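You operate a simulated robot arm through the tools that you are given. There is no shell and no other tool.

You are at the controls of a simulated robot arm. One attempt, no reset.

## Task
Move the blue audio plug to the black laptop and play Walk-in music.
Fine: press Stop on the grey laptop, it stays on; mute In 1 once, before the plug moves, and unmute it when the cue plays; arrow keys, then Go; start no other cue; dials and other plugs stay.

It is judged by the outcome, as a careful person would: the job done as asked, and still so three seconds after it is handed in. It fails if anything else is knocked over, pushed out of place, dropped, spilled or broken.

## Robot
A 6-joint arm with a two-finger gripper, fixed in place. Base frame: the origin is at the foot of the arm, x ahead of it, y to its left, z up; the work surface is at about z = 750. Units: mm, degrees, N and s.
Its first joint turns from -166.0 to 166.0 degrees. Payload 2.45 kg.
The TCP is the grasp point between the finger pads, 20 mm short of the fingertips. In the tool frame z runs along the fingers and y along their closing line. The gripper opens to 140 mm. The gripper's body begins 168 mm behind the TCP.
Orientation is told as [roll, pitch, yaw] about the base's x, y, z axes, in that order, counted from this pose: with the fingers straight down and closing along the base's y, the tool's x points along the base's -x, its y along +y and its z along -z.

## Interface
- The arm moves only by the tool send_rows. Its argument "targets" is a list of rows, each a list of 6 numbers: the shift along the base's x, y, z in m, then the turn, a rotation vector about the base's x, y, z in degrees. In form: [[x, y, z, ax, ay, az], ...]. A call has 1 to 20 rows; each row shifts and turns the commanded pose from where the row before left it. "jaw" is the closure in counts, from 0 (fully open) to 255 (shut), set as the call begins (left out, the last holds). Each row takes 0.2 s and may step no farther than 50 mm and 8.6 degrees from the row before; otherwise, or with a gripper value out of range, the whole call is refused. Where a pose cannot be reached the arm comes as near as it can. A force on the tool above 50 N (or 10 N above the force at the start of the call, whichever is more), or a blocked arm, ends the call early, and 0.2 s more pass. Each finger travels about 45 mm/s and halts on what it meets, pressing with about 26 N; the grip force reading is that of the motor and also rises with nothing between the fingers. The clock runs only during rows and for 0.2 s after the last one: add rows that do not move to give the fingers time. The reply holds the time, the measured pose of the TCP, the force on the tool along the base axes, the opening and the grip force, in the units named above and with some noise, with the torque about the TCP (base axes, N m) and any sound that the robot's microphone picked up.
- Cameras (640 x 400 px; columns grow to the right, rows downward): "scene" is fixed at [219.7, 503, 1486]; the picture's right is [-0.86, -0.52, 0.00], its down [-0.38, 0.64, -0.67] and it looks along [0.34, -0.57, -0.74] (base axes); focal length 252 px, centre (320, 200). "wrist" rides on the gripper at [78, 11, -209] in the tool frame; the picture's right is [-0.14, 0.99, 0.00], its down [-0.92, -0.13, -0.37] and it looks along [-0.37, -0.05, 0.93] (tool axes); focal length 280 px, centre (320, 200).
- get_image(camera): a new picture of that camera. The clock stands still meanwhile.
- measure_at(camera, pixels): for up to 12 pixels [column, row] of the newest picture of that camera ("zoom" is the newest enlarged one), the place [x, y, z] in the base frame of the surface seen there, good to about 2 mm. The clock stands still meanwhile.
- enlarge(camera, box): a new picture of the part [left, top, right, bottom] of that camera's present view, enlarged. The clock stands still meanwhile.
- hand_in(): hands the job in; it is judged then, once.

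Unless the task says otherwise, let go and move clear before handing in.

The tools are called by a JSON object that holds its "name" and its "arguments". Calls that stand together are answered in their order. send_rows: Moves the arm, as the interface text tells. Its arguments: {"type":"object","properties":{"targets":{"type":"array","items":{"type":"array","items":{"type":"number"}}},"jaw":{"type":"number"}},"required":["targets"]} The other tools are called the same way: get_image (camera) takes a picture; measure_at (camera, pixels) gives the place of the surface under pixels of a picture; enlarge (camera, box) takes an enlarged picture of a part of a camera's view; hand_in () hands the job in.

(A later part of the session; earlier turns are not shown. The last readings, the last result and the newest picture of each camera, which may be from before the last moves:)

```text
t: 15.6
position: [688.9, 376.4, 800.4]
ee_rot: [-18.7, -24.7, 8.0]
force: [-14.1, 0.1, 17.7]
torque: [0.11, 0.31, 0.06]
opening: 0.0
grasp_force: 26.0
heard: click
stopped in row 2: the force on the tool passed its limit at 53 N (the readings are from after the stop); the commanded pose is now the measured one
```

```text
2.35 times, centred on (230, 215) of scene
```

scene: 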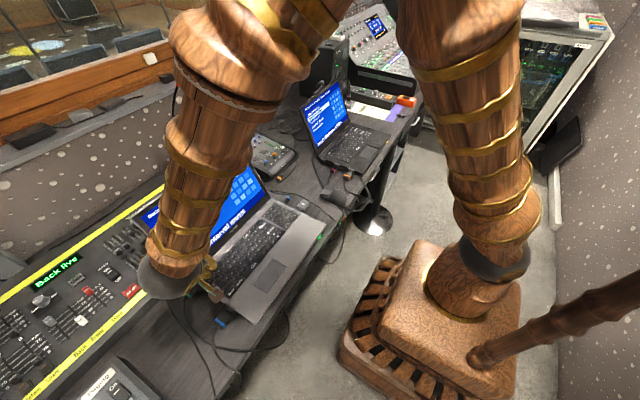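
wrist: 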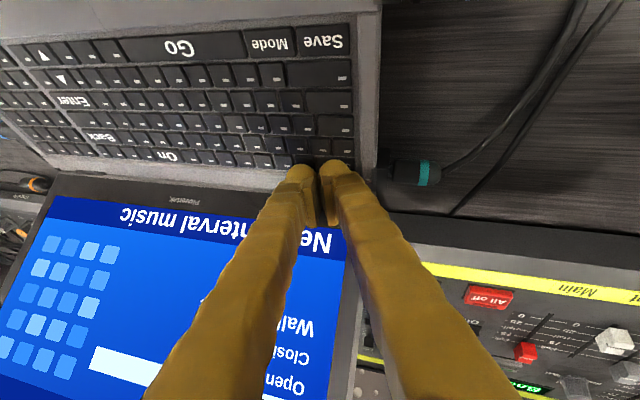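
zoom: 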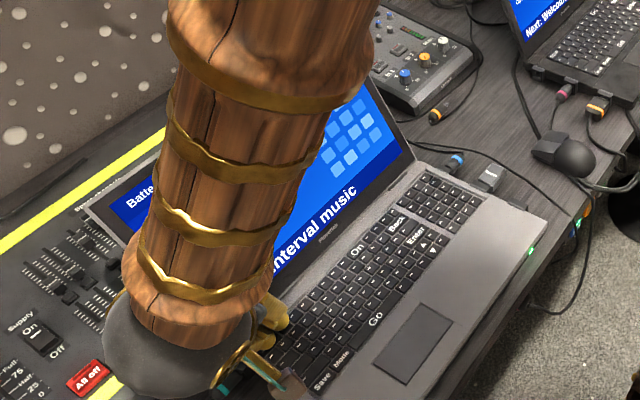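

The rows were too long, nothing moved. Resending the lift with shorter steps.

{"name": "send_rows", "arguments": {"targets": [[0, 0, 0.01, 0, 0, 0], [-0.01, 0, 0.04, 0, 0, 0], [-0.02, -0.01, 0.04, 0, 0, 0], [-0.02, -0.02, 0.04, 0, 0, 0], [-0.02, -0.02, 0.04, 8.5, 0, 0], [-0.02, -0.02, 0.04, 8.5, 0, 0], [-0.02, -0.03, 0.03, 0, 8.6, 0], [0, -0.04, 0.015, 0, 8.6, 0], [0, -0.045, 0, 0, 8.6, 0], [0, -0.045, 0, 0, 0, 0]]}}

{"name": "get_image", "arguments": {"camera": "wrist"}}

{"name": "enlarge", "arguments": {"camera": "scene", "box": [130, 130, 330, 300]}}

```text
t: 17.8
position: [577.7, 149.1, 1053.3]
ee_rot: [0.1, 0.0, -0.1]
force: [-0.5, -0.8, -0.8]
torque: [0.0, 0.0, -0.03]
opening: 0.2
grasp_force: 26.3
```

```text
taken
```

wrist: 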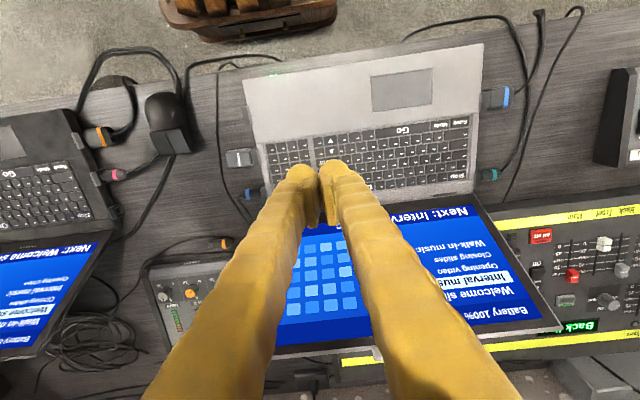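

```text
2.35 times, centred on (230, 215) of scene
```

zoom: 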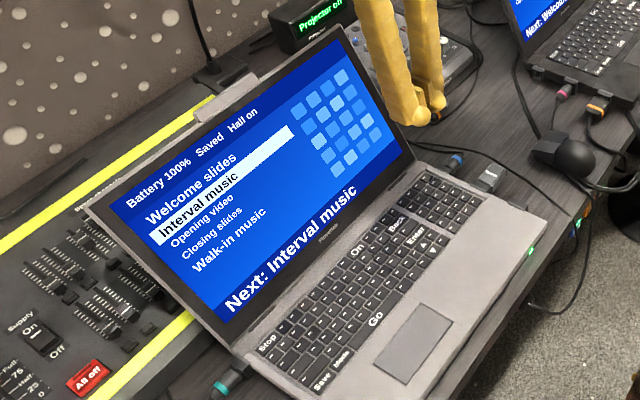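

Interval music is no longer marked "(playing)" and the laptop is still on. Next I go over the mixer to view the In 1 mute.

{"name": "send_rows", "arguments": {"jaw": 0, "targets": [[0.02, -0.04, 0, 0, 0, 0], [0.02, -0.04, 0, 0, 0, 0], [0.02, -0.04, 0, 0, 0, 0], [0.02, -0.04, 0, 0, 0, 0], [0.02, -0.04, 0, 0, 0, 0], [0.02, -0.04, 0, 0, 0, 0], [0.02, -0.04, 0, 0, 0, 0], [0.02, -0.029, 0, 0, 0, 0], [0, 0, 0, 0, 0, 0]]}}

{"name": "get_image", "arguments": {"camera": "wrist"}}

{"name": "enlarge", "arguments": {"camera": "wrist", "box": [240, 100, 420, 300]}}

```text
t: 19.8
position: [739.7, -163.8, 1053.9]
ee_rot: [0.0, -0.1, 0.0]
force: [-0.3, -0.3, 0.6]
torque: [-0.04, -0.01, -0.03]
opening: 139.7
grasp_force: 0.1
```

```text
taken
```

wrist: 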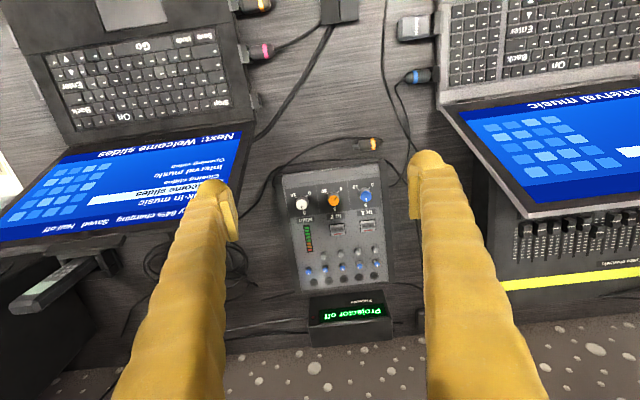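

```text
2.00 times, centred on (330, 200) of wrist
```

zoom: 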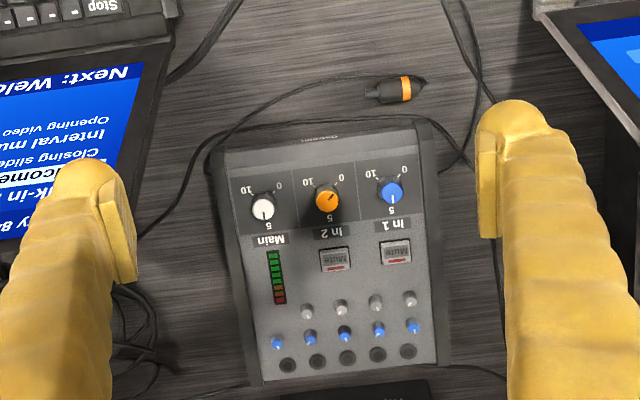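

{"name": "enlarge", "arguments": {"camera": "wrist", "box": [320, 180, 400, 270]}}

{"name": "measure_at", "arguments": {"camera": "wrist", "pixels": [[367, 225], [361, 222], [375, 222], [367, 219], [367, 231], [368, 212], [366, 196], [337, 230], [363, 251], [376, 250], [372, 148], [385, 148]]}}

```text
4.44 times, centred on (360, 225) of wrist
```

zoom: 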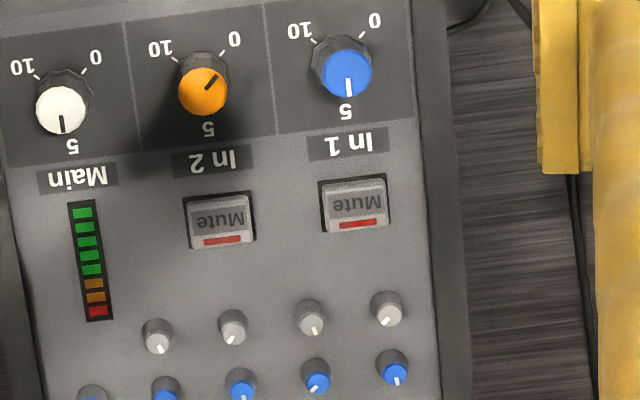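

```text
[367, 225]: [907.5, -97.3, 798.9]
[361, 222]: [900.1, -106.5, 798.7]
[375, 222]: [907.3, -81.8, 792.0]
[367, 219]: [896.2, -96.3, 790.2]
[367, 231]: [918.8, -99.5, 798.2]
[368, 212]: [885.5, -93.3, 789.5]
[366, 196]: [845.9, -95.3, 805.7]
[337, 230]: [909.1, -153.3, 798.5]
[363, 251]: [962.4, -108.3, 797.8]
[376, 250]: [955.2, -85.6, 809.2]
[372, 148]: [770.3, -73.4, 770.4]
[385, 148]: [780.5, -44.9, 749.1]
```

The In 1 mute is at about (909, −96, 799) and not lit. I'll close the jaw, tilt (leaning away from the screens) and hover over it.

{"name": "send_rows", "arguments": {"jaw": 255, "targets": [[0.022, 0.01, 0, 0, -8.6, 0], [0.022, 0.01, 0, 0, -8.6, 0], [0.022, 0.01, 0, 0, -8.6, 0], [0.022, 0.01, 0, 8.5, 0, 0], [0.022, 0.01, 0, 8.5, 0, 0], [0.022, 0.01, -0.02, 0, 0, 0], [0.022, 0.01, -0.04, 0, 0, 0], [0.021, 0.005, -0.04, 0, 0, 0], [0, 0, -0.04, 0, 0, 0], [0, 0, -0.04, 0, 0, 0], [0, 0, 0, 0, 0, 0]]}}

{"name": "get_image", "arguments": {"camera": "wrist"}}

{"name": "enlarge", "arguments": {"camera": "wrist", "box": [250, 60, 410, 230]}}

{"name": "get_image", "arguments": {"camera": "scene"}}

```text
t: 22.2
position: [914.5, -87.8, 873.0]
ee_rot: [18.9, -24.7, -8.0]
force: [0.7, -0.5, 0.1]
torque: [0.0, -0.02, 0.01]
opening: 0.0
grasp_force: 26.0
```

```text
taken
```

wrist: 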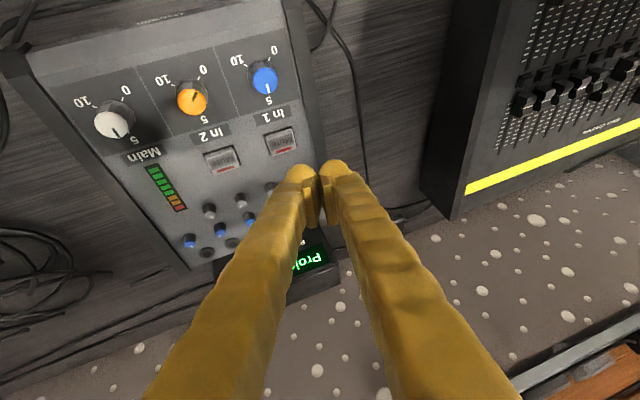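

```text
2.35 times, centred on (330, 145) of wrist
```

zoom: 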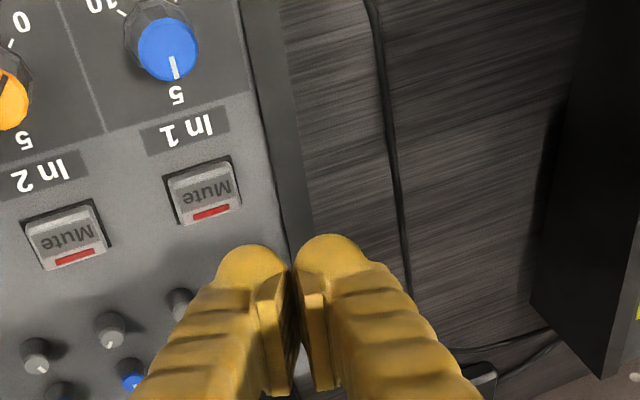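

```text
taken
```

scene: 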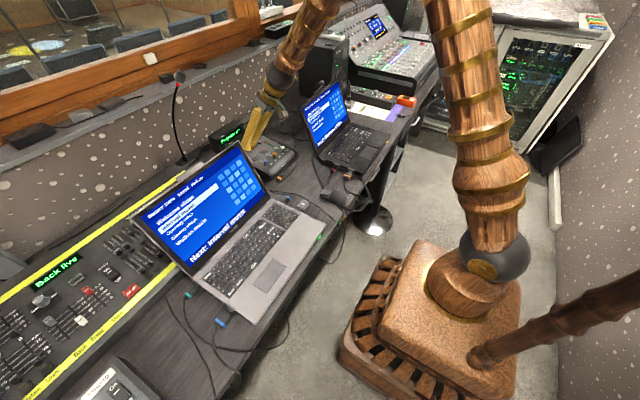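

{"name": "measure_at", "arguments": {"camera": "wrist", "pixels": [[303, 166], [295, 168], [311, 168], [300, 172], [333, 161], [282, 142], [272, 140], [291, 138], [279, 134], [285, 150], [272, 186]]}}

{"name": "send_rows", "arguments": {"targets": [[0, 0, -0.015, 0, 0, 0], [0, 0, -0.015, 0, 0, 0], [0, 0, -0.006, 0, 0, 0], [0, 0, 0, 0, 0, 0]]}}

{"name": "get_image", "arguments": {"camera": "wrist"}}

{"name": "enlarge", "arguments": {"camera": "wrist", "box": [250, 90, 390, 240]}}

{"name": "measure_at", "arguments": {"camera": "wrist", "pixels": [[303, 166], [295, 168], [311, 168], [303, 163], [333, 161], [303, 158], [290, 158], [300, 150]]}}

{"name": "enlarge", "arguments": {"camera": "scene", "box": [230, 80, 320, 180]}}

```text
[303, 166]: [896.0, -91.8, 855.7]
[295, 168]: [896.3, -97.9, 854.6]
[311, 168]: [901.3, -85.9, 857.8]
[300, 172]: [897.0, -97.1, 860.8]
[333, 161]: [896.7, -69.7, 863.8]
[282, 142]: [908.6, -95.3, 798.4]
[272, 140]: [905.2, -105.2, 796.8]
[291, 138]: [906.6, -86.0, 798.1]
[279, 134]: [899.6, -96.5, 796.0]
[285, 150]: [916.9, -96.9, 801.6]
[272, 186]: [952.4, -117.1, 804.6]
```

```text
t: 23.2
position: [915.5, -87.0, 839.1]
ee_rot: [18.8, -24.6, -8.1]
force: [0.8, 1.1, 0.5]
torque: [-0.01, 0.01, 0.0]
opening: 0.3
grasp_force: 25.9
```

```text
taken
```

wrist: 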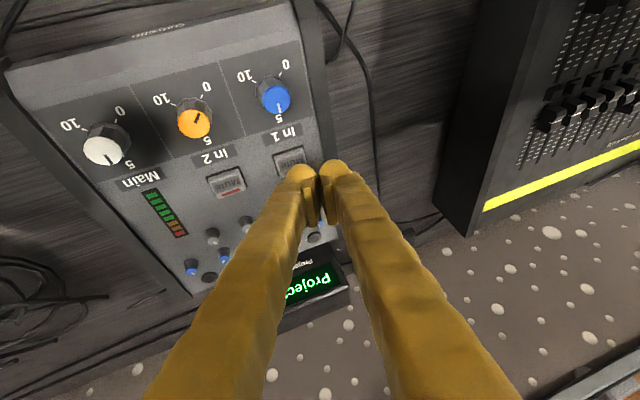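

```text
2.67 times, centred on (320, 165) of wrist
```

zoom: 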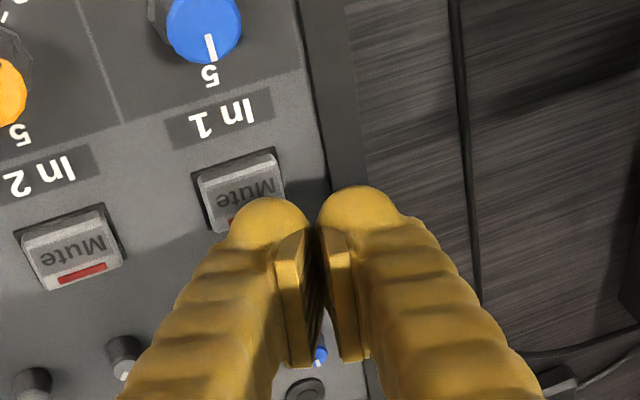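

```text
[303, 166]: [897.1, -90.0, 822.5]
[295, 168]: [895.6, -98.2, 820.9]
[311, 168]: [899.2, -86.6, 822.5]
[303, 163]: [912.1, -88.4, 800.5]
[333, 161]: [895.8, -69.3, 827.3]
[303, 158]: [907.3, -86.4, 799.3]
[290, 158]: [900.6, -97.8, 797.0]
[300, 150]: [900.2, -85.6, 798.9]
```

```text
4.00 times, centred on (275, 130) of scene
```

zoom: 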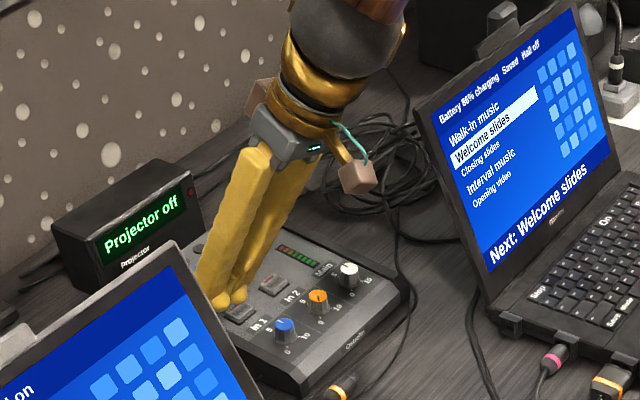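

The lower dome is about 14 mm above the In 1 mute, slightly left of its middle. I'll shift 3 mm and go down slowly.

{"name": "send_rows", "arguments": {"targets": [[0, -0.003, -0.003, 0, 0, 0], [0, 0, -0.003, 0, 0, 0], [0, 0, -0.003, 0, 0, 0]]}}

{"name": "enlarge", "arguments": {"camera": "wrist", "box": [250, 90, 390, 240]}}

```text
t: 24.0
position: [914.6, -90.7, 831.3]
ee_rot: [18.7, -24.7, -8.1]
force: [-0.3, 0.5, 0.5]
torque: [0.02, 0.01, 0.0]
opening: 0.0
grasp_force: 25.9
```

```text
2.67 times, centred on (320, 165) of wrist
```

zoom: 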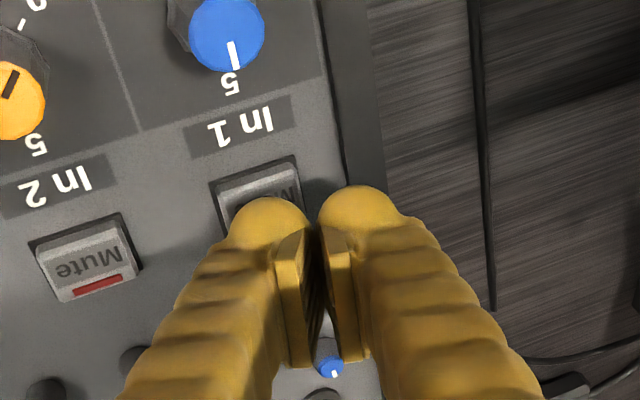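

{"name": "send_rows", "arguments": {"targets": [[0, 0, -0.002, 0, 0, 0], [0, 0, -0.0015, 0, 0, 0]]}}

{"name": "send_rows", "arguments": {"targets": [[0, 0, -0.0015, 0, 0, 0], [0, 0, -0.0015, 0, 0, 0]]}}

```text
t: 24.6
position: [915.2, -91.0, 827.6]
ee_rot: [18.8, -24.7, -8.1]
force: [0.6, -0.2, 0.0]
torque: [-0.02, -0.01, 0.02]
opening: 0.2
grasp_force: 25.8
```

```text
t: 25.2
position: [914.8, -91.8, 823.0]
ee_rot: [18.9, -24.6, -8.1]
force: [-0.1, 0.3, 1.5]
torque: [-0.03, 0.02, 0.01]
opening: 0.2
grasp_force: 25.8
heard: click
```

A click was heard with hardly any force. I'll lift straight up and check the mute light.

{"name": "send_rows", "arguments": {"targets": [[0, 0, 0.01, 0, 0, 0], [0, 0, 0.02, 0, 0, 0], [0, 0, 0.04, 0, 0, 0], [-0.005, 0, 0.045, 0, 0, 0], [-0.02, 0, 0.04, -8.5, 0, 0], [-0.02, 0, 0.04, -8.5, 0, 0], [-0.03, 0, 0.03, 0, 8.6, 0], [-0.03, 0, 0.005, 0, 8.6, 0], [-0.04, 0, 0, 0, 8.6, 0], [0, 0, 0, 0, 0, 0]]}}

{"name": "get_image", "arguments": {"camera": "wrist"}}

{"name": "enlarge", "arguments": {"camera": "scene", "box": [230, 100, 320, 180]}}

```text
t: 27.4
position: [772.2, -94.3, 1054.4]
ee_rot: [0.1, 0.1, 0.0]
force: [-0.4, -0.1, -0.4]
torque: [0.01, 0.02, -0.01]
opening: 0.2
grasp_force: 25.9
```

```text
taken
```

wrist: 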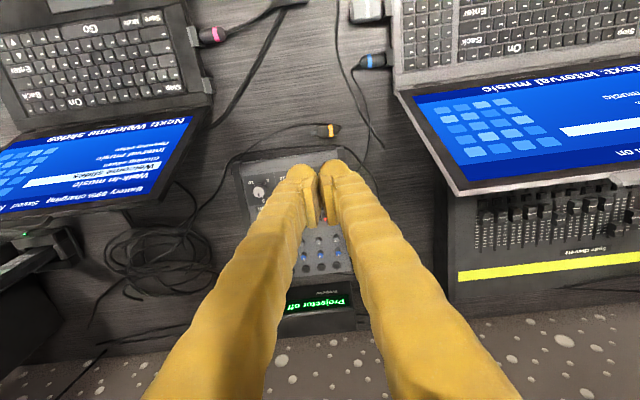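

```text
5.00 times, centred on (275, 140) of scene
```

zoom: 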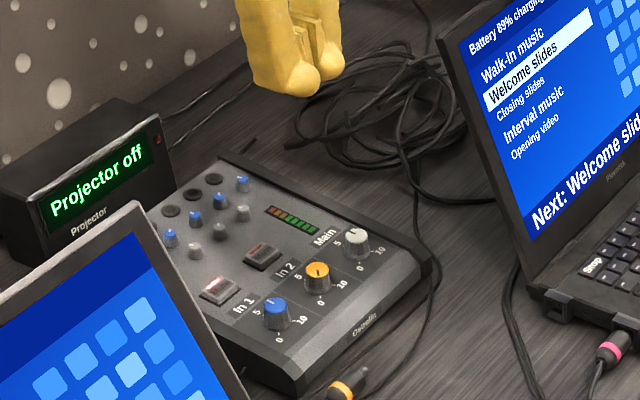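

In 1 mute is lit red. Now I go to look at the blue plug closely from above, jaw open.

{"name": "send_rows", "arguments": {"jaw": 0, "targets": [[-0.045, 0.005, 0, 0, 0, 0], [-0.045, 0.01, 0, 0, 0, 0], [-0.045, 0.015, 0, 0, 0, 0], [-0.04, 0.02, 0, 0, 0, 0], [-0.04, 0.03, 0, 0, 0, 0], [0, 0.02, -0.04, 0, 0, 0], [0, 0, -0.04, 0, 0, 0], [0, 0, 0, 0, 0, 0]]}}

{"name": "get_image", "arguments": {"camera": "wrist"}}

```text
t: 29.2
position: [555.7, 11.3, 973.3]
ee_rot: [0.0, -0.1, 0.0]
force: [0.3, 0.1, -0.3]
torque: [0.0, 0.02, 0.01]
opening: 140.0
grasp_force: 0.0
```

```text
taken
```

wrist: 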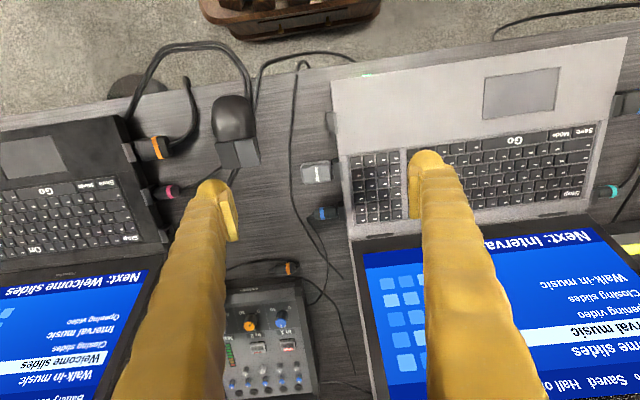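

{"name": "enlarge", "arguments": {"camera": "wrist", "box": [295, 190, 365, 240]}}

{"name": "measure_at", "arguments": {"camera": "zoom", "pixels": [[180, 235], [200, 230], [225, 225], [260, 218], [300, 213], [330, 210], [300, 185], [300, 240], [250, 195], [255, 245], [355, 210], [390, 205]]}}

```text
8.00 times, centred on (330, 215) of wrist
```

zoom: 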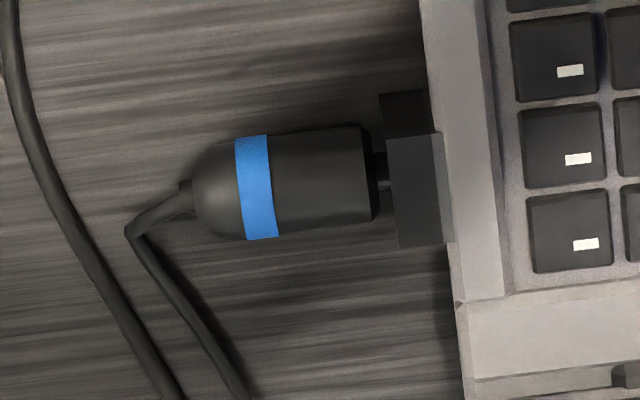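

```text
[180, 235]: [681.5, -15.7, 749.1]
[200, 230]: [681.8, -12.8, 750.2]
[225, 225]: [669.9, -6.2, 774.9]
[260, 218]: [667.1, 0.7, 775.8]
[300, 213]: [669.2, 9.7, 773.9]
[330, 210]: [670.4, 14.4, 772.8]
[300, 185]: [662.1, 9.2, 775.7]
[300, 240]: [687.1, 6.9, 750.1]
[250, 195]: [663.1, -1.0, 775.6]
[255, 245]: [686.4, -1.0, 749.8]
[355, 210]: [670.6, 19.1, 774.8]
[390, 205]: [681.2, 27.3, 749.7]
```

{"name": "measure_at", "arguments": {"camera": "zoom", "pixels": [[300, 135], [300, 145], [300, 155], [300, 165], [300, 175], [300, 195], [300, 205], [300, 220], [300, 227], [340, 130], [340, 220], [366, 170]]}}

{"name": "measure_at", "arguments": {"camera": "zoom", "pixels": [[215, 150], [215, 190], [215, 220], [195, 195], [186, 195], [400, 100], [420, 100], [410, 180], [410, 238], [440, 180], [480, 180], [374, 160]]}}

```text
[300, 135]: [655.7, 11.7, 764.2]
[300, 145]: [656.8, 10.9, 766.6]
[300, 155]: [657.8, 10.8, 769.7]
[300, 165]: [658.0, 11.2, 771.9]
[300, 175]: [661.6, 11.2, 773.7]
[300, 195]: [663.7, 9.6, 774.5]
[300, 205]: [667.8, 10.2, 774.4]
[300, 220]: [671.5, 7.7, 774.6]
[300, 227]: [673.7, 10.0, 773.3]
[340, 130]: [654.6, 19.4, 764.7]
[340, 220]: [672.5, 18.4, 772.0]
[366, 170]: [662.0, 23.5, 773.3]
```

```text
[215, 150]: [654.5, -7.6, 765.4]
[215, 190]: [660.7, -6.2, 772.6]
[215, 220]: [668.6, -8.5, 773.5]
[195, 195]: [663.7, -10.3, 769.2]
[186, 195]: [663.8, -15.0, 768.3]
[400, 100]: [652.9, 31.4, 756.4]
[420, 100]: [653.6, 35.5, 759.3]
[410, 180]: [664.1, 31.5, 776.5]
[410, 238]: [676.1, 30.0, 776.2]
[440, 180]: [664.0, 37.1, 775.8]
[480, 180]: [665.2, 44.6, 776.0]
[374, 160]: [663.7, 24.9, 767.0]
```

The plug body is about 19 mm thick, centre (664.5, −12…24, 765.5), and the housing starts at y≈27. I'll check where the cable lies, then rotate to yaw −90 above it.

{"name": "measure_at", "arguments": {"camera": "zoom", "pixels": [[178, 200], [160, 212], [135, 228], [145, 255], [165, 285], [190, 320], [220, 365], [60, 210], [100, 290]]}}

{"name": "send_rows", "arguments": {"jaw": 173, "targets": [[0.01, -0.001, 0, 0, 0, -8.2], [0.01, -0.001, 0, 0, 0, -8.2], [0.01, -0.001, 0, 0, 0, -8.2], [0.01, -0.001, 0, 0, 0, -8.2], [0.01, -0.001, 0, 0, 0, -8.2], [0.01, -0.001, 0, 0, 0, -8.2], [0.01, -0.001, 0, 0, 0, -8.2], [0.01, -0.001, 0, 0, 0, -8.2], [0.01, -0.001, 0, 0, 0, -8.2], [0.01, -0.001, 0, 0, 0, -8.2], [0.009, 0, 0, 0, 0, -8.0], [0, 0, 0, 0, 0, 0]]}}

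{"name": "get_image", "arguments": {"camera": "wrist"}}

{"name": "get_image", "arguments": {"camera": "scene"}}

```text
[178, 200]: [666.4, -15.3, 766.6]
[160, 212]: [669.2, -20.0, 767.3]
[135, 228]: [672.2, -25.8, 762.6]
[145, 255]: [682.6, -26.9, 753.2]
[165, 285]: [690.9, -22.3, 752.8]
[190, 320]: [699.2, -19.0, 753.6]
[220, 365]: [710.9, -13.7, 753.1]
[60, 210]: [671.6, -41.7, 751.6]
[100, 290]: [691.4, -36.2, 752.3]
```

```text
t: 31.8
position: [664.1, -1.5, 973.3]
ee_rot: [-0.1, -0.1, -90.1]
force: [0.8, -0.1, -0.7]
torque: [-0.03, 0.01, -0.02]
opening: 45.3
grasp_force: 0.0
```

```text
taken
```

wrist: 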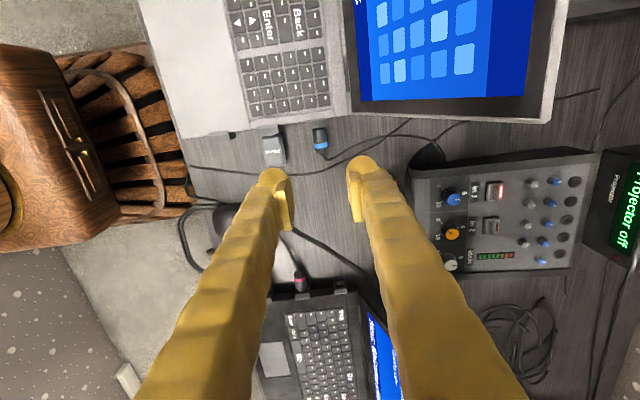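

```text
taken
```

scene: 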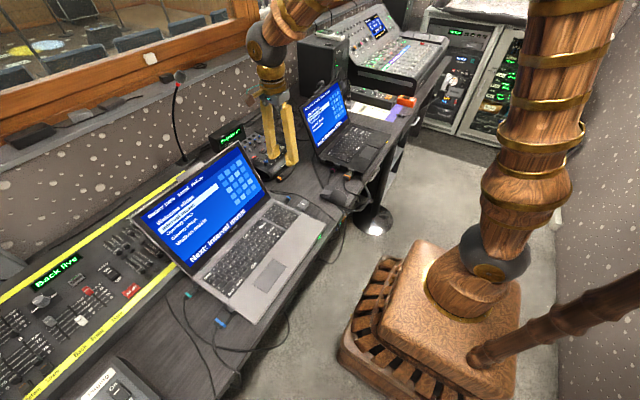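

The jaw is aligned across the plug (320,138) with the cable to its side. Descending to just above it.

{"name": "send_rows", "arguments": {"targets": [[0, 0.0035, -0.04, 0, 0, 0], [0, 0, -0.045, 0, 0, 0], [0, 0, -0.045, 0, 0, 0], [0, 0, -0.03, 0, 0, 0], [0, 0, 0, 0, 0, 0]]}}

{"name": "get_image", "arguments": {"camera": "wrist"}}

{"name": "enlarge", "arguments": {"camera": "wrist", "box": [240, 90, 400, 220]}}

{"name": "enlarge", "arguments": {"camera": "scene", "box": [240, 130, 340, 220]}}

```text
t: 33.0
position: [663.0, 0.4, 812.4]
ee_rot: [0.0, -0.1, -89.9]
force: [0.3, -0.4, -0.7]
torque: [0.0, 0.0, -0.01]
opening: 45.3
grasp_force: 0.1
```

```text
taken
```

wrist: 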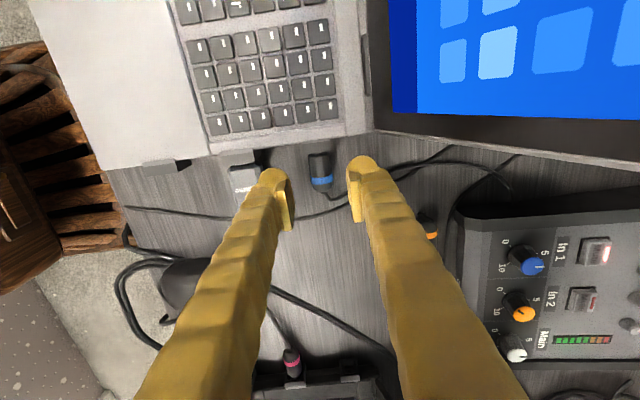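

```text
3.08 times, centred on (320, 155) of wrist
```

zoom: 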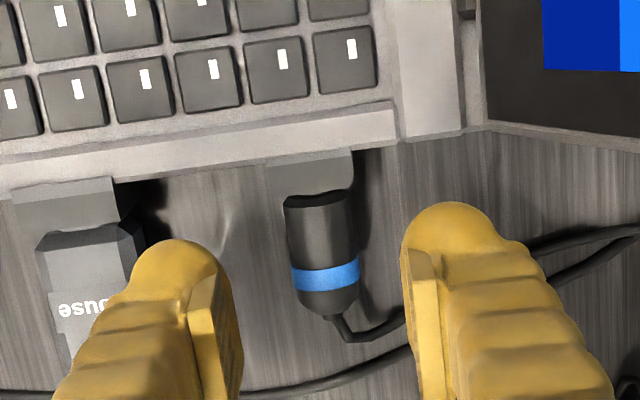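

```text
4.44 times, centred on (290, 175) of scene
```

zoom: 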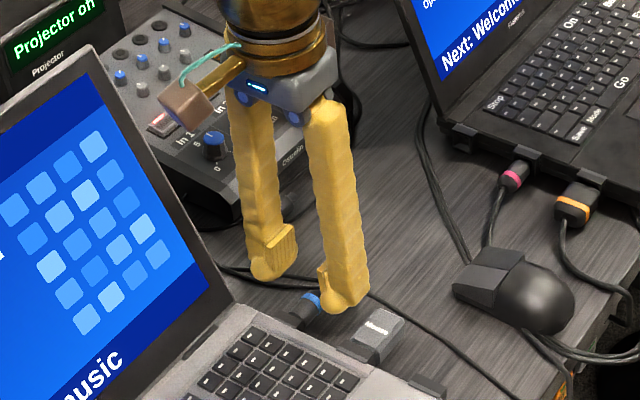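

The jaw straddles the plug and clears the dongle. The projector box text looks odd, so I check that before going on.

{"name": "enlarge", "arguments": {"camera": "scene", "box": [200, 110, 260, 160]}}

{"name": "send_rows", "arguments": {"targets": [[0.0005, 0.001, -0.015, 0, 0, 0], [0, 0, -0.01, 0, 0, 0], [0, 0, -0.008, 0, 0, 0], [0, 0, -0.003, 0, 0, 0], [0, 0, 0, 0, 0, 0]]}}

{"name": "get_image", "arguments": {"camera": "wrist"}}

{"name": "enlarge", "arguments": {"camera": "wrist", "box": [240, 90, 400, 220]}}

{"name": "enlarge", "arguments": {"camera": "scene", "box": [250, 160, 330, 220]}}

```text
8.00 times, centred on (230, 135) of scene
```

zoom: 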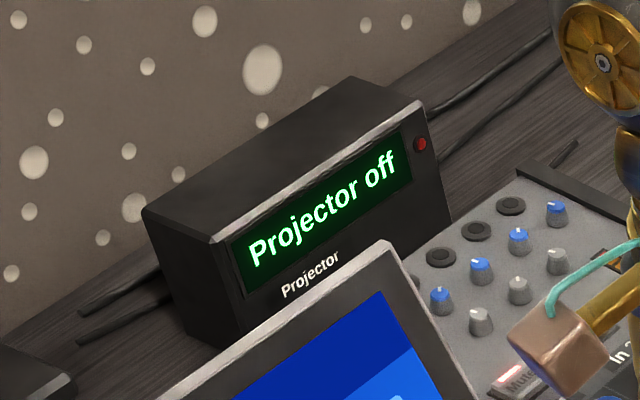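

```text
t: 34.2
position: [663.6, 1.9, 776.7]
ee_rot: [-0.1, -0.1, -90.1]
force: [0.1, -0.7, -1.1]
torque: [-0.01, -0.02, -0.01]
opening: 45.0
grasp_force: 0.0
```

```text
taken
```

wrist: 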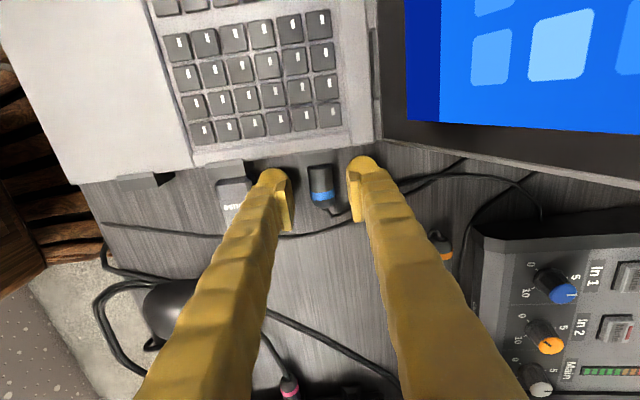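

```text
3.08 times, centred on (320, 155) of wrist
```

zoom: 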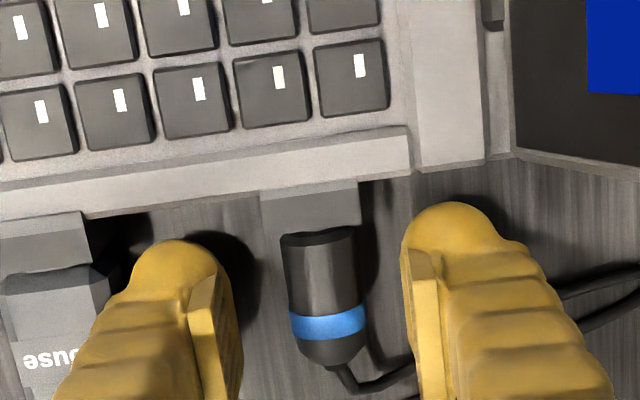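

```text
6.67 times, centred on (290, 190) of scene
```

zoom: 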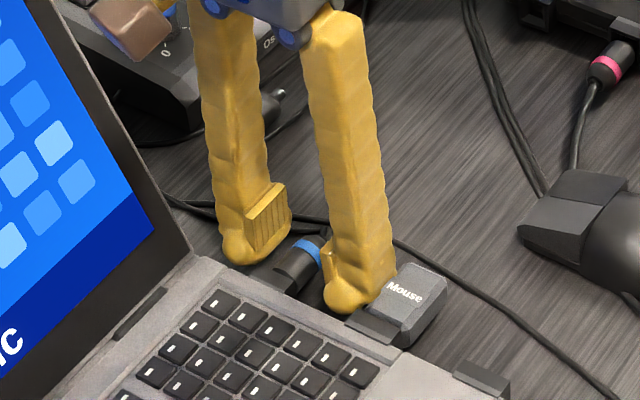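

Plug is centred between the pads, clear of the dongle. Closing the jaw.

{"name": "send_rows", "arguments": {"jaw": 255, "targets": [[0, 0, 0, 0, 0, 0], [0, 0, 0, 0, 0, 0], [0, 0, 0, 0, 0, 0], [0, 0, 0, 0, 0, 0]]}}

{"name": "get_image", "arguments": {"camera": "wrist"}}

{"name": "enlarge", "arguments": {"camera": "wrist", "box": [240, 90, 400, 220]}}

{"name": "enlarge", "arguments": {"camera": "scene", "box": [250, 160, 330, 220]}}

```text
t: 35.2
position: [663.3, 2.5, 777.5]
ee_rot: [0.1, -0.1, -90.0]
force: [7.5, 0.8, 4.2]
torque: [0.08, -0.07, -0.05]
opening: 22.0
grasp_force: 26.0
```

```text
taken
```

wrist: 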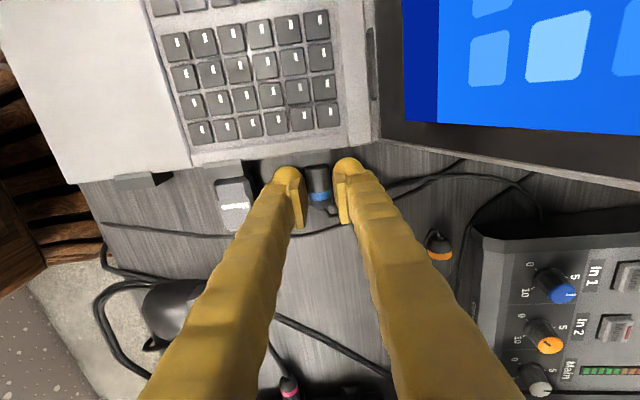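

```text
3.08 times, centred on (320, 155) of wrist
```

zoom: 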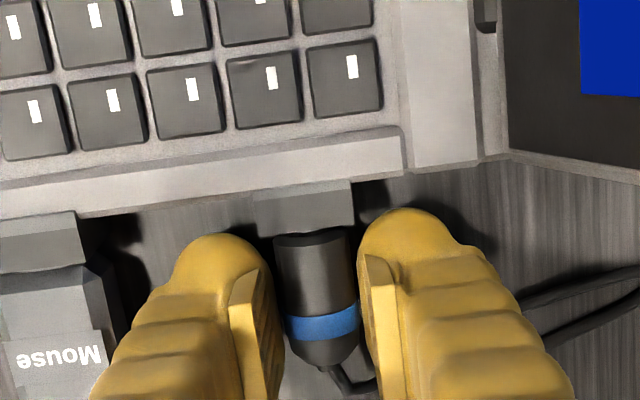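

```text
6.67 times, centred on (290, 190) of scene
```

zoom: 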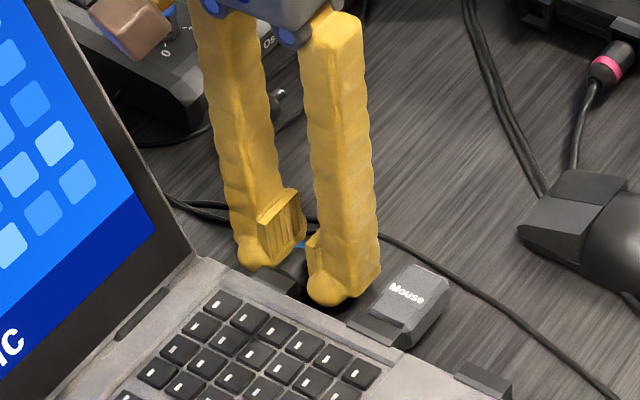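

The plug is gripped (opening 22 mm), with a small sideways load of 7.5 N. I'll ease 1 mm in +x, then begin pulling straight out in −y.

{"name": "send_rows", "arguments": {"targets": [[0.001, 0, 0, 0, 0, 0], [0, 0, 0, 0, 0, 0]]}}

{"name": "send_rows", "arguments": {"targets": [[0, -0.002, 0, 0, 0, 0], [0, -0.002, 0, 0, 0, 0], [0, -0.002, 0, 0, 0, 0], [0, 0, 0, 0, 0, 0]]}}

{"name": "enlarge", "arguments": {"camera": "wrist", "box": [240, 90, 400, 220]}}

```text
t: 35.8
position: [664.0, 1.2, 777.7]
ee_rot: [-0.1, -0.1, -90.1]
force: [-11.8, -15.4, 19.6]
torque: [0.01, 0.14, 0.02]
opening: 21.9
grasp_force: 25.6
```

```text
t: 36.8
position: [665.0, -2.2, 778.4]
ee_rot: [0.0, -0.2, -90.0]
force: [-0.3, 0.0, 0.1]
torque: [0.0, 0.0, 0.02]
opening: 22.1
grasp_force: 26.2
```

```text
3.08 times, centred on (320, 155) of wrist
```

zoom: 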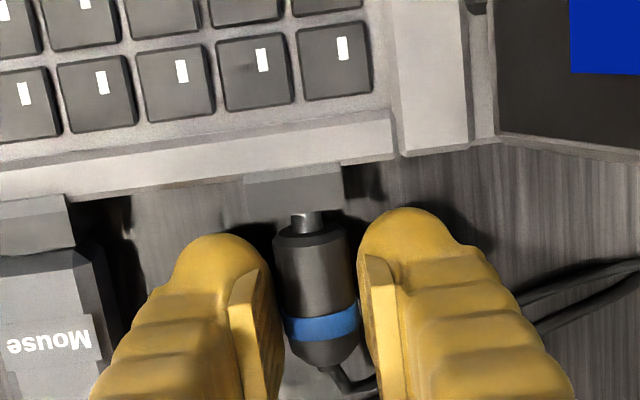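

Forces are near zero and the plug has started coming out. Continuing to pull 30 mm straight out.

{"name": "send_rows", "arguments": {"targets": [[0, -0.005, 0, 0, 0, 0], [0, -0.005, 0, 0, 0, 0], [0, -0.01, 0, 0, 0, 0], [0, -0.01, 0, 0, 0, 0], [0, 0, 0, 0, 0, 0]]}}

{"name": "get_image", "arguments": {"camera": "wrist"}}

{"name": "enlarge", "arguments": {"camera": "wrist", "box": [240, 90, 400, 220]}}

{"name": "enlarge", "arguments": {"camera": "scene", "box": [130, 130, 330, 300]}}

```text
t: 38.0
position: [663.2, -33.8, 777.4]
ee_rot: [0.0, -0.1, -90.0]
force: [0.0, 0.6, 0.2]
torque: [-0.02, 0.02, -0.02]
opening: 22.2
grasp_force: 25.5
```

```text
taken
```

wrist: 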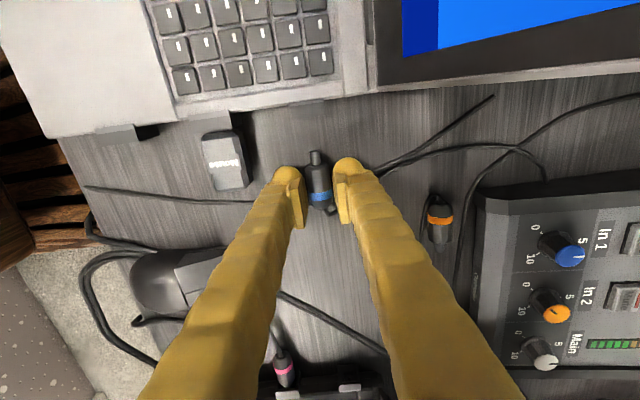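

```text
3.08 times, centred on (320, 155) of wrist
```

zoom: 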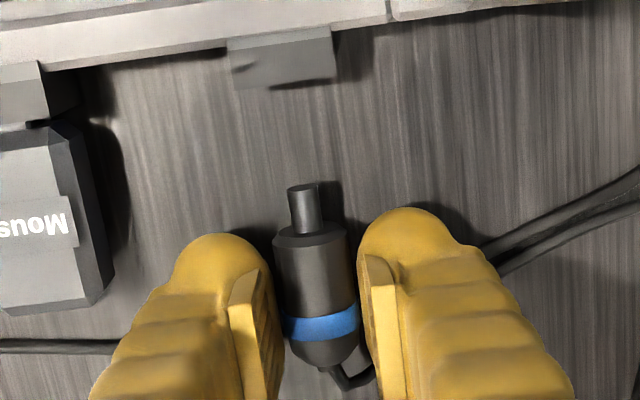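

```text
2.35 times, centred on (230, 215) of scene
```

zoom: 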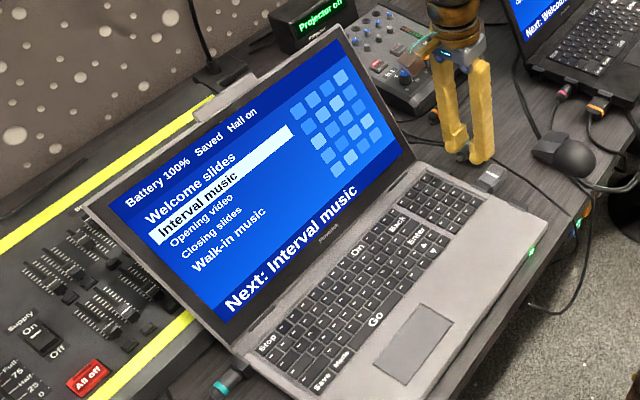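

The plug is out with its pin visible at (315,152). I'll measure how it sits in the grip.

{"name": "measure_at", "arguments": {"camera": "wrist", "pixels": [[314.5, 152], [316, 158], [317, 163], [312, 158], [320, 158], [320, 175], [320, 185], [311, 178], [329, 178], [321, 196], [322, 207], [326, 212]]}}

{"name": "enlarge", "arguments": {"camera": "wrist", "box": [290, 130, 350, 220]}}

```text
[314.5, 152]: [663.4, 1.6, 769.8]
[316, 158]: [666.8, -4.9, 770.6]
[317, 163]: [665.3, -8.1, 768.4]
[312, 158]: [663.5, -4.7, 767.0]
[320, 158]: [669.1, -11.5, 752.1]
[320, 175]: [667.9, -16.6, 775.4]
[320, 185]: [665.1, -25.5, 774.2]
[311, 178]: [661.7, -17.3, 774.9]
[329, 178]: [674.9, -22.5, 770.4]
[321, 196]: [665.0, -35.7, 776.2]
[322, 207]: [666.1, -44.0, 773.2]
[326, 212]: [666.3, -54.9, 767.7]
```

```text
4.44 times, centred on (320, 175) of wrist
```

zoom: 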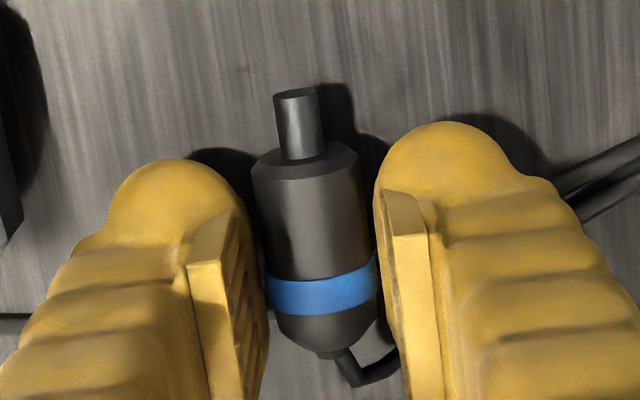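

The pin axis is 12 mm below the TCP and its tip about 36 mm ahead of it. I'll lift slowly and look at the black socket from this side.

{"name": "send_rows", "arguments": {"targets": [[0, -0.005, 0.01, 0, 0, 0], [0, -0.005, 0.02, 0, 0, 0], [0, -0.01, 0.02, 0, 0, 0], [0, -0.01, 0.02, 0, 0, 0], [0, -0.01, 0.02, 0, 0, 0], [0, 0, 0, 0, 0, 0]]}}

{"name": "get_image", "arguments": {"camera": "wrist"}}

{"name": "get_image", "arguments": {"camera": "scene"}}

{"name": "enlarge", "arguments": {"camera": "scene", "box": [230, 120, 350, 220]}}

```text
t: 39.4
position: [665.2, -73.7, 867.5]
ee_rot: [0.0, -0.1, -90.0]
force: [0.0, 1.0, -0.1]
torque: [-0.01, 0.02, 0.0]
opening: 22.4
grasp_force: 26.1
```

```text
taken
```

wrist: 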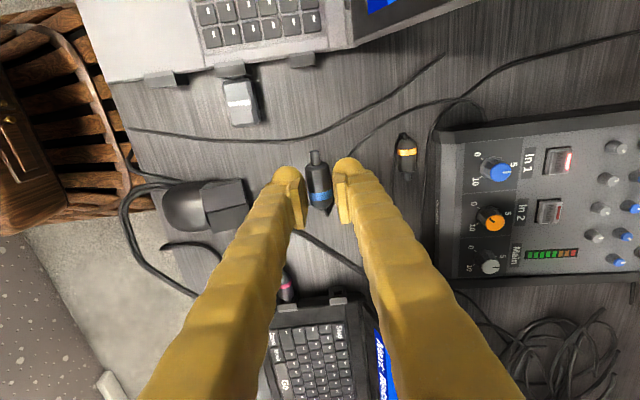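

```text
taken
```

scene: 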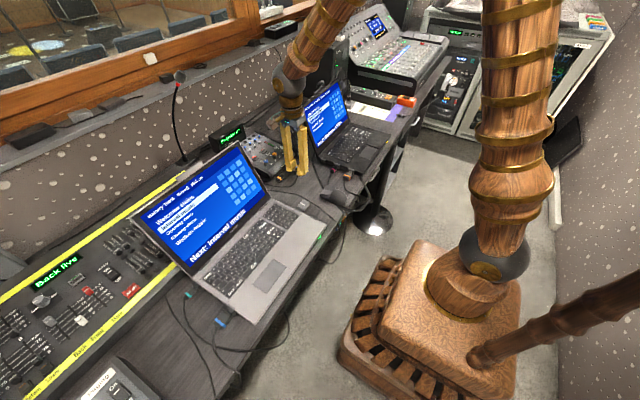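

```text
4.00 times, centred on (290, 170) of scene
```

zoom: 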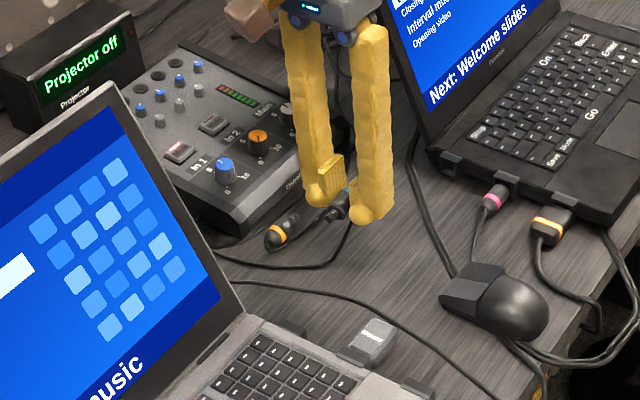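

The empty socket is visible between the fingers near wrist (338,300). Enlarging it in both views and measuring.

{"name": "enlarge", "arguments": {"camera": "wrist", "box": [270, 260, 370, 340]}}

{"name": "enlarge", "arguments": {"camera": "scene", "box": [315, 145, 350, 175]}}

{"name": "measure_at", "arguments": {"camera": "scene", "pixels": [[323, 163], [321, 162], [326, 163], [320, 159], [325, 161], [328, 162], [317, 158], [333, 164], [345, 171], [348, 174]]}}

```text
5.00 times, centred on (320, 300) of wrist
```

zoom: 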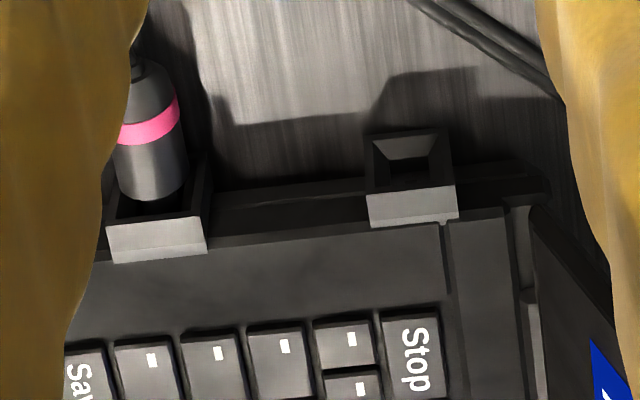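

```text
13.33 times, centred on (332, 160) of scene
```

zoom: 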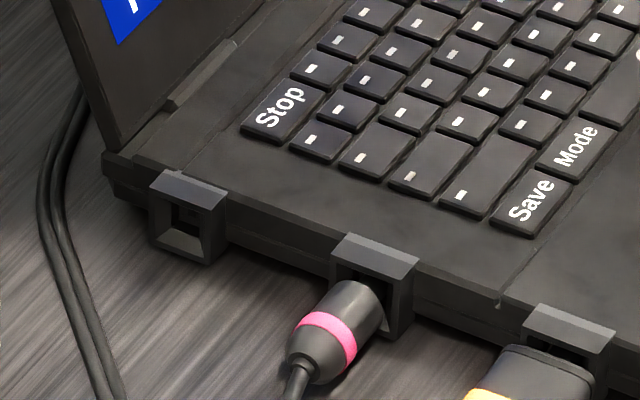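

```text
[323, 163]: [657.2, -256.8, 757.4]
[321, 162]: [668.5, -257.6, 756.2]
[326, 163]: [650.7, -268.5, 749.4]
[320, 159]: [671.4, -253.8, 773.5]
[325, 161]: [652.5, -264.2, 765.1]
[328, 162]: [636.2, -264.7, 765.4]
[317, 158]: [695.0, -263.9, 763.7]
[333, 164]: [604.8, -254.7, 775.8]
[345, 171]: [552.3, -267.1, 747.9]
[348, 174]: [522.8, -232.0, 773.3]
```

{"name": "measure_at", "arguments": {"camera": "zoom", "pixels": [[152, 202], [204, 216], [160, 245], [206, 260], [170, 175], [222, 190], [180, 190], [165, 190], [210, 203], [188, 220], [180, 240], [196, 184]]}}

{"name": "measure_at", "arguments": {"camera": "zoom", "pixels": [[340, 265], [400, 285], [350, 240], [412, 260], [375, 262], [360, 245], [395, 320], [530, 330], [605, 348], [565, 330], [535, 310], [610, 335]]}}

{"name": "enlarge", "arguments": {"camera": "wrist", "box": [320, 280, 350, 310]}}

{"name": "measure_at", "arguments": {"camera": "zoom", "pixels": [[320, 200], [250, 120], [480, 120], [260, 290], [480, 280], [260, 210], [490, 200], [370, 250], [370, 140], [370, 160]]}}

```text
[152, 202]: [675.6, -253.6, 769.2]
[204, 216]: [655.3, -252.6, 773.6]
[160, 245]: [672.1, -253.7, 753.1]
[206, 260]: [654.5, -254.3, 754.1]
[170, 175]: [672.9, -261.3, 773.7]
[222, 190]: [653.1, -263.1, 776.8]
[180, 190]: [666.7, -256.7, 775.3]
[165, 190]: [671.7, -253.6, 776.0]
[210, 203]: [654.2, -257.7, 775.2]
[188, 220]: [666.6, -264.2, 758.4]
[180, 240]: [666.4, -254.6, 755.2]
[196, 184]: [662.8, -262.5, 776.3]
```

```text
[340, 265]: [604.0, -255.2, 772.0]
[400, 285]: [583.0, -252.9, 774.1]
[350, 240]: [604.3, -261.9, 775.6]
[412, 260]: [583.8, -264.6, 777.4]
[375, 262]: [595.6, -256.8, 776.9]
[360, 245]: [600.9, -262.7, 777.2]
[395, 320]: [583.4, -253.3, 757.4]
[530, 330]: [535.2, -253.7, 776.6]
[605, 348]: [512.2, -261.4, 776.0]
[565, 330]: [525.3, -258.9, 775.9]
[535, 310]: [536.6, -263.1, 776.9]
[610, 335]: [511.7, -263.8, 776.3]
```

```text
13.33 times, centred on (335, 295) of wrist
```

zoom: 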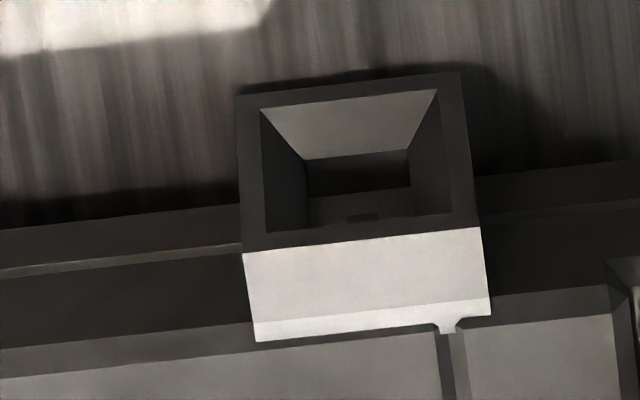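

```text
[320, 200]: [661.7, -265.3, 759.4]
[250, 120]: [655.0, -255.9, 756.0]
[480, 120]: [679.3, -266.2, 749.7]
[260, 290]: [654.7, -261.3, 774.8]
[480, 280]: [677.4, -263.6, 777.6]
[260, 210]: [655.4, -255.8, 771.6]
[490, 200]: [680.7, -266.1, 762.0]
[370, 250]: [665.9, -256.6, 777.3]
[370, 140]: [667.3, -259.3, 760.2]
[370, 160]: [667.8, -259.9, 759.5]
```

The socket's centre is about (665.7, front face y≈−254, z≈765), a mirror of the grey one, so the laptop isn't noticeably turned. I'll rotate the plug by +180° at this height, tail swinging round by the mixer side.

{"name": "send_rows", "arguments": {"targets": [[0, -0.006, 0, 0, 0, 8.18], [0, -0.006, 0, 0, 0, 8.18], [0, -0.006, 0, 0, 0, 8.18], [0, -0.006, 0, 0, 0, 8.18], [0, -0.006, 0, 0, 0, 8.18], [0, -0.006, 0, 0, 0, 8.18], [0, -0.006, 0, 0, 0, 8.18], [0, -0.006, 0, 0, 0, 8.18], [0, -0.006, 0, 0, 0, 8.18], [0, -0.006, 0, 0, 0, 8.18], [0, 0, 0, 0, 0, 8.2], [0, 0, 0, 0, 0, 0]]}}

{"name": "enlarge", "arguments": {"camera": "scene", "box": [230, 120, 350, 220]}}

```text
t: 42.0
position: [666.2, -133.0, 867.3]
ee_rot: [0.0, -0.1, 0.2]
force: [-0.2, -0.4, 0.8]
torque: [-0.01, -0.04, 0.02]
opening: 22.1
grasp_force: 26.5
```

```text
4.00 times, centred on (290, 170) of scene
```

zoom: 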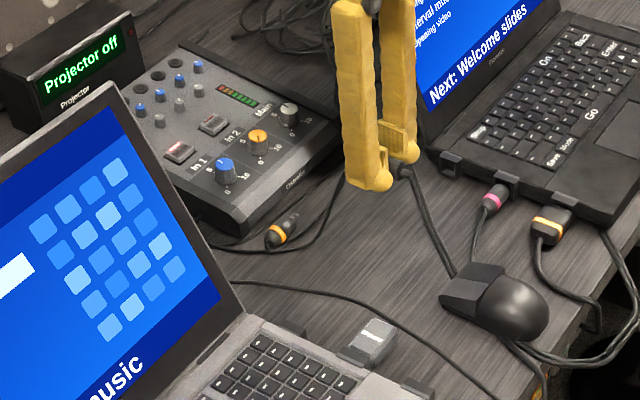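

The cable follows freely and forces are nil. Continuing the second half of the turn.

{"name": "send_rows", "arguments": {"targets": [[0, 0, 0, 0, 0, 8.18], [0, 0, 0, 0, 0, 8.18], [0, 0, 0, 0, 0, 8.18], [0, 0, 0, 0, 0, 8.18], [0, 0, 0, 0, 0, 8.18], [0, 0, 0, 0, 0, 8.18], [0, 0, 0, 0, 0, 8.18], [0, 0, 0, 0, 0, 8.18], [0, 0, 0, 0, 0, 8.18], [0, 0, 0, 0, 0, 8.18], [0, 0, 0, 0, 0, 8.0], [0, 0, 0, 0, 0, 0]]}}

{"name": "get_image", "arguments": {"camera": "wrist"}}

{"name": "get_image", "arguments": {"camera": "scene"}}

{"name": "enlarge", "arguments": {"camera": "scene", "box": [230, 120, 350, 220]}}

{"name": "enlarge", "arguments": {"camera": "wrist", "box": [260, 90, 380, 220]}}

```text
t: 44.6
position: [665.4, -133.4, 868.3]
ee_rot: [0.1, 0.0, 89.9]
force: [0.0, -0.3, -0.2]
torque: [-0.01, 0.01, -0.03]
opening: 22.3
grasp_force: 25.6
```

```text
taken
```

wrist: 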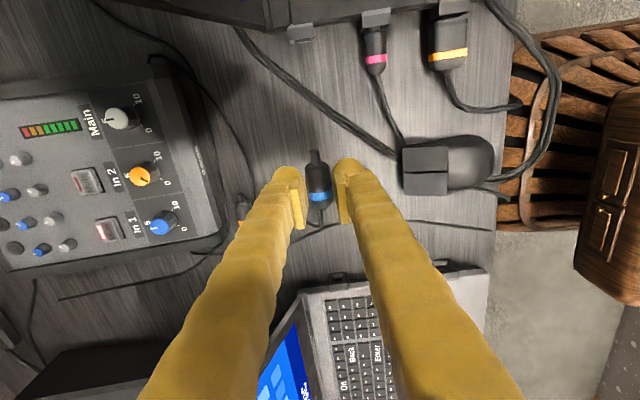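

```text
taken
```

scene: 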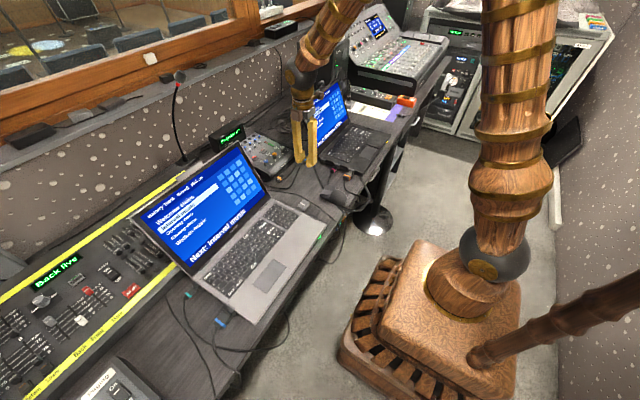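

```text
4.00 times, centred on (290, 170) of scene
```

zoom: 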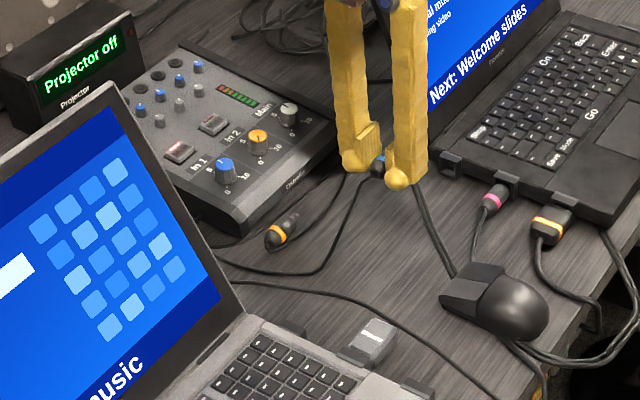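

```text
3.08 times, centred on (320, 155) of wrist
```

zoom: 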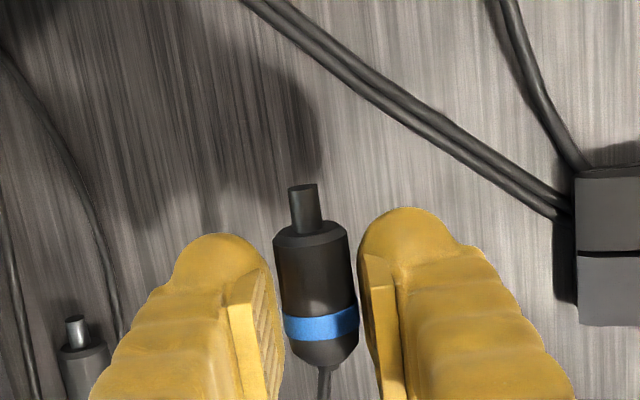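

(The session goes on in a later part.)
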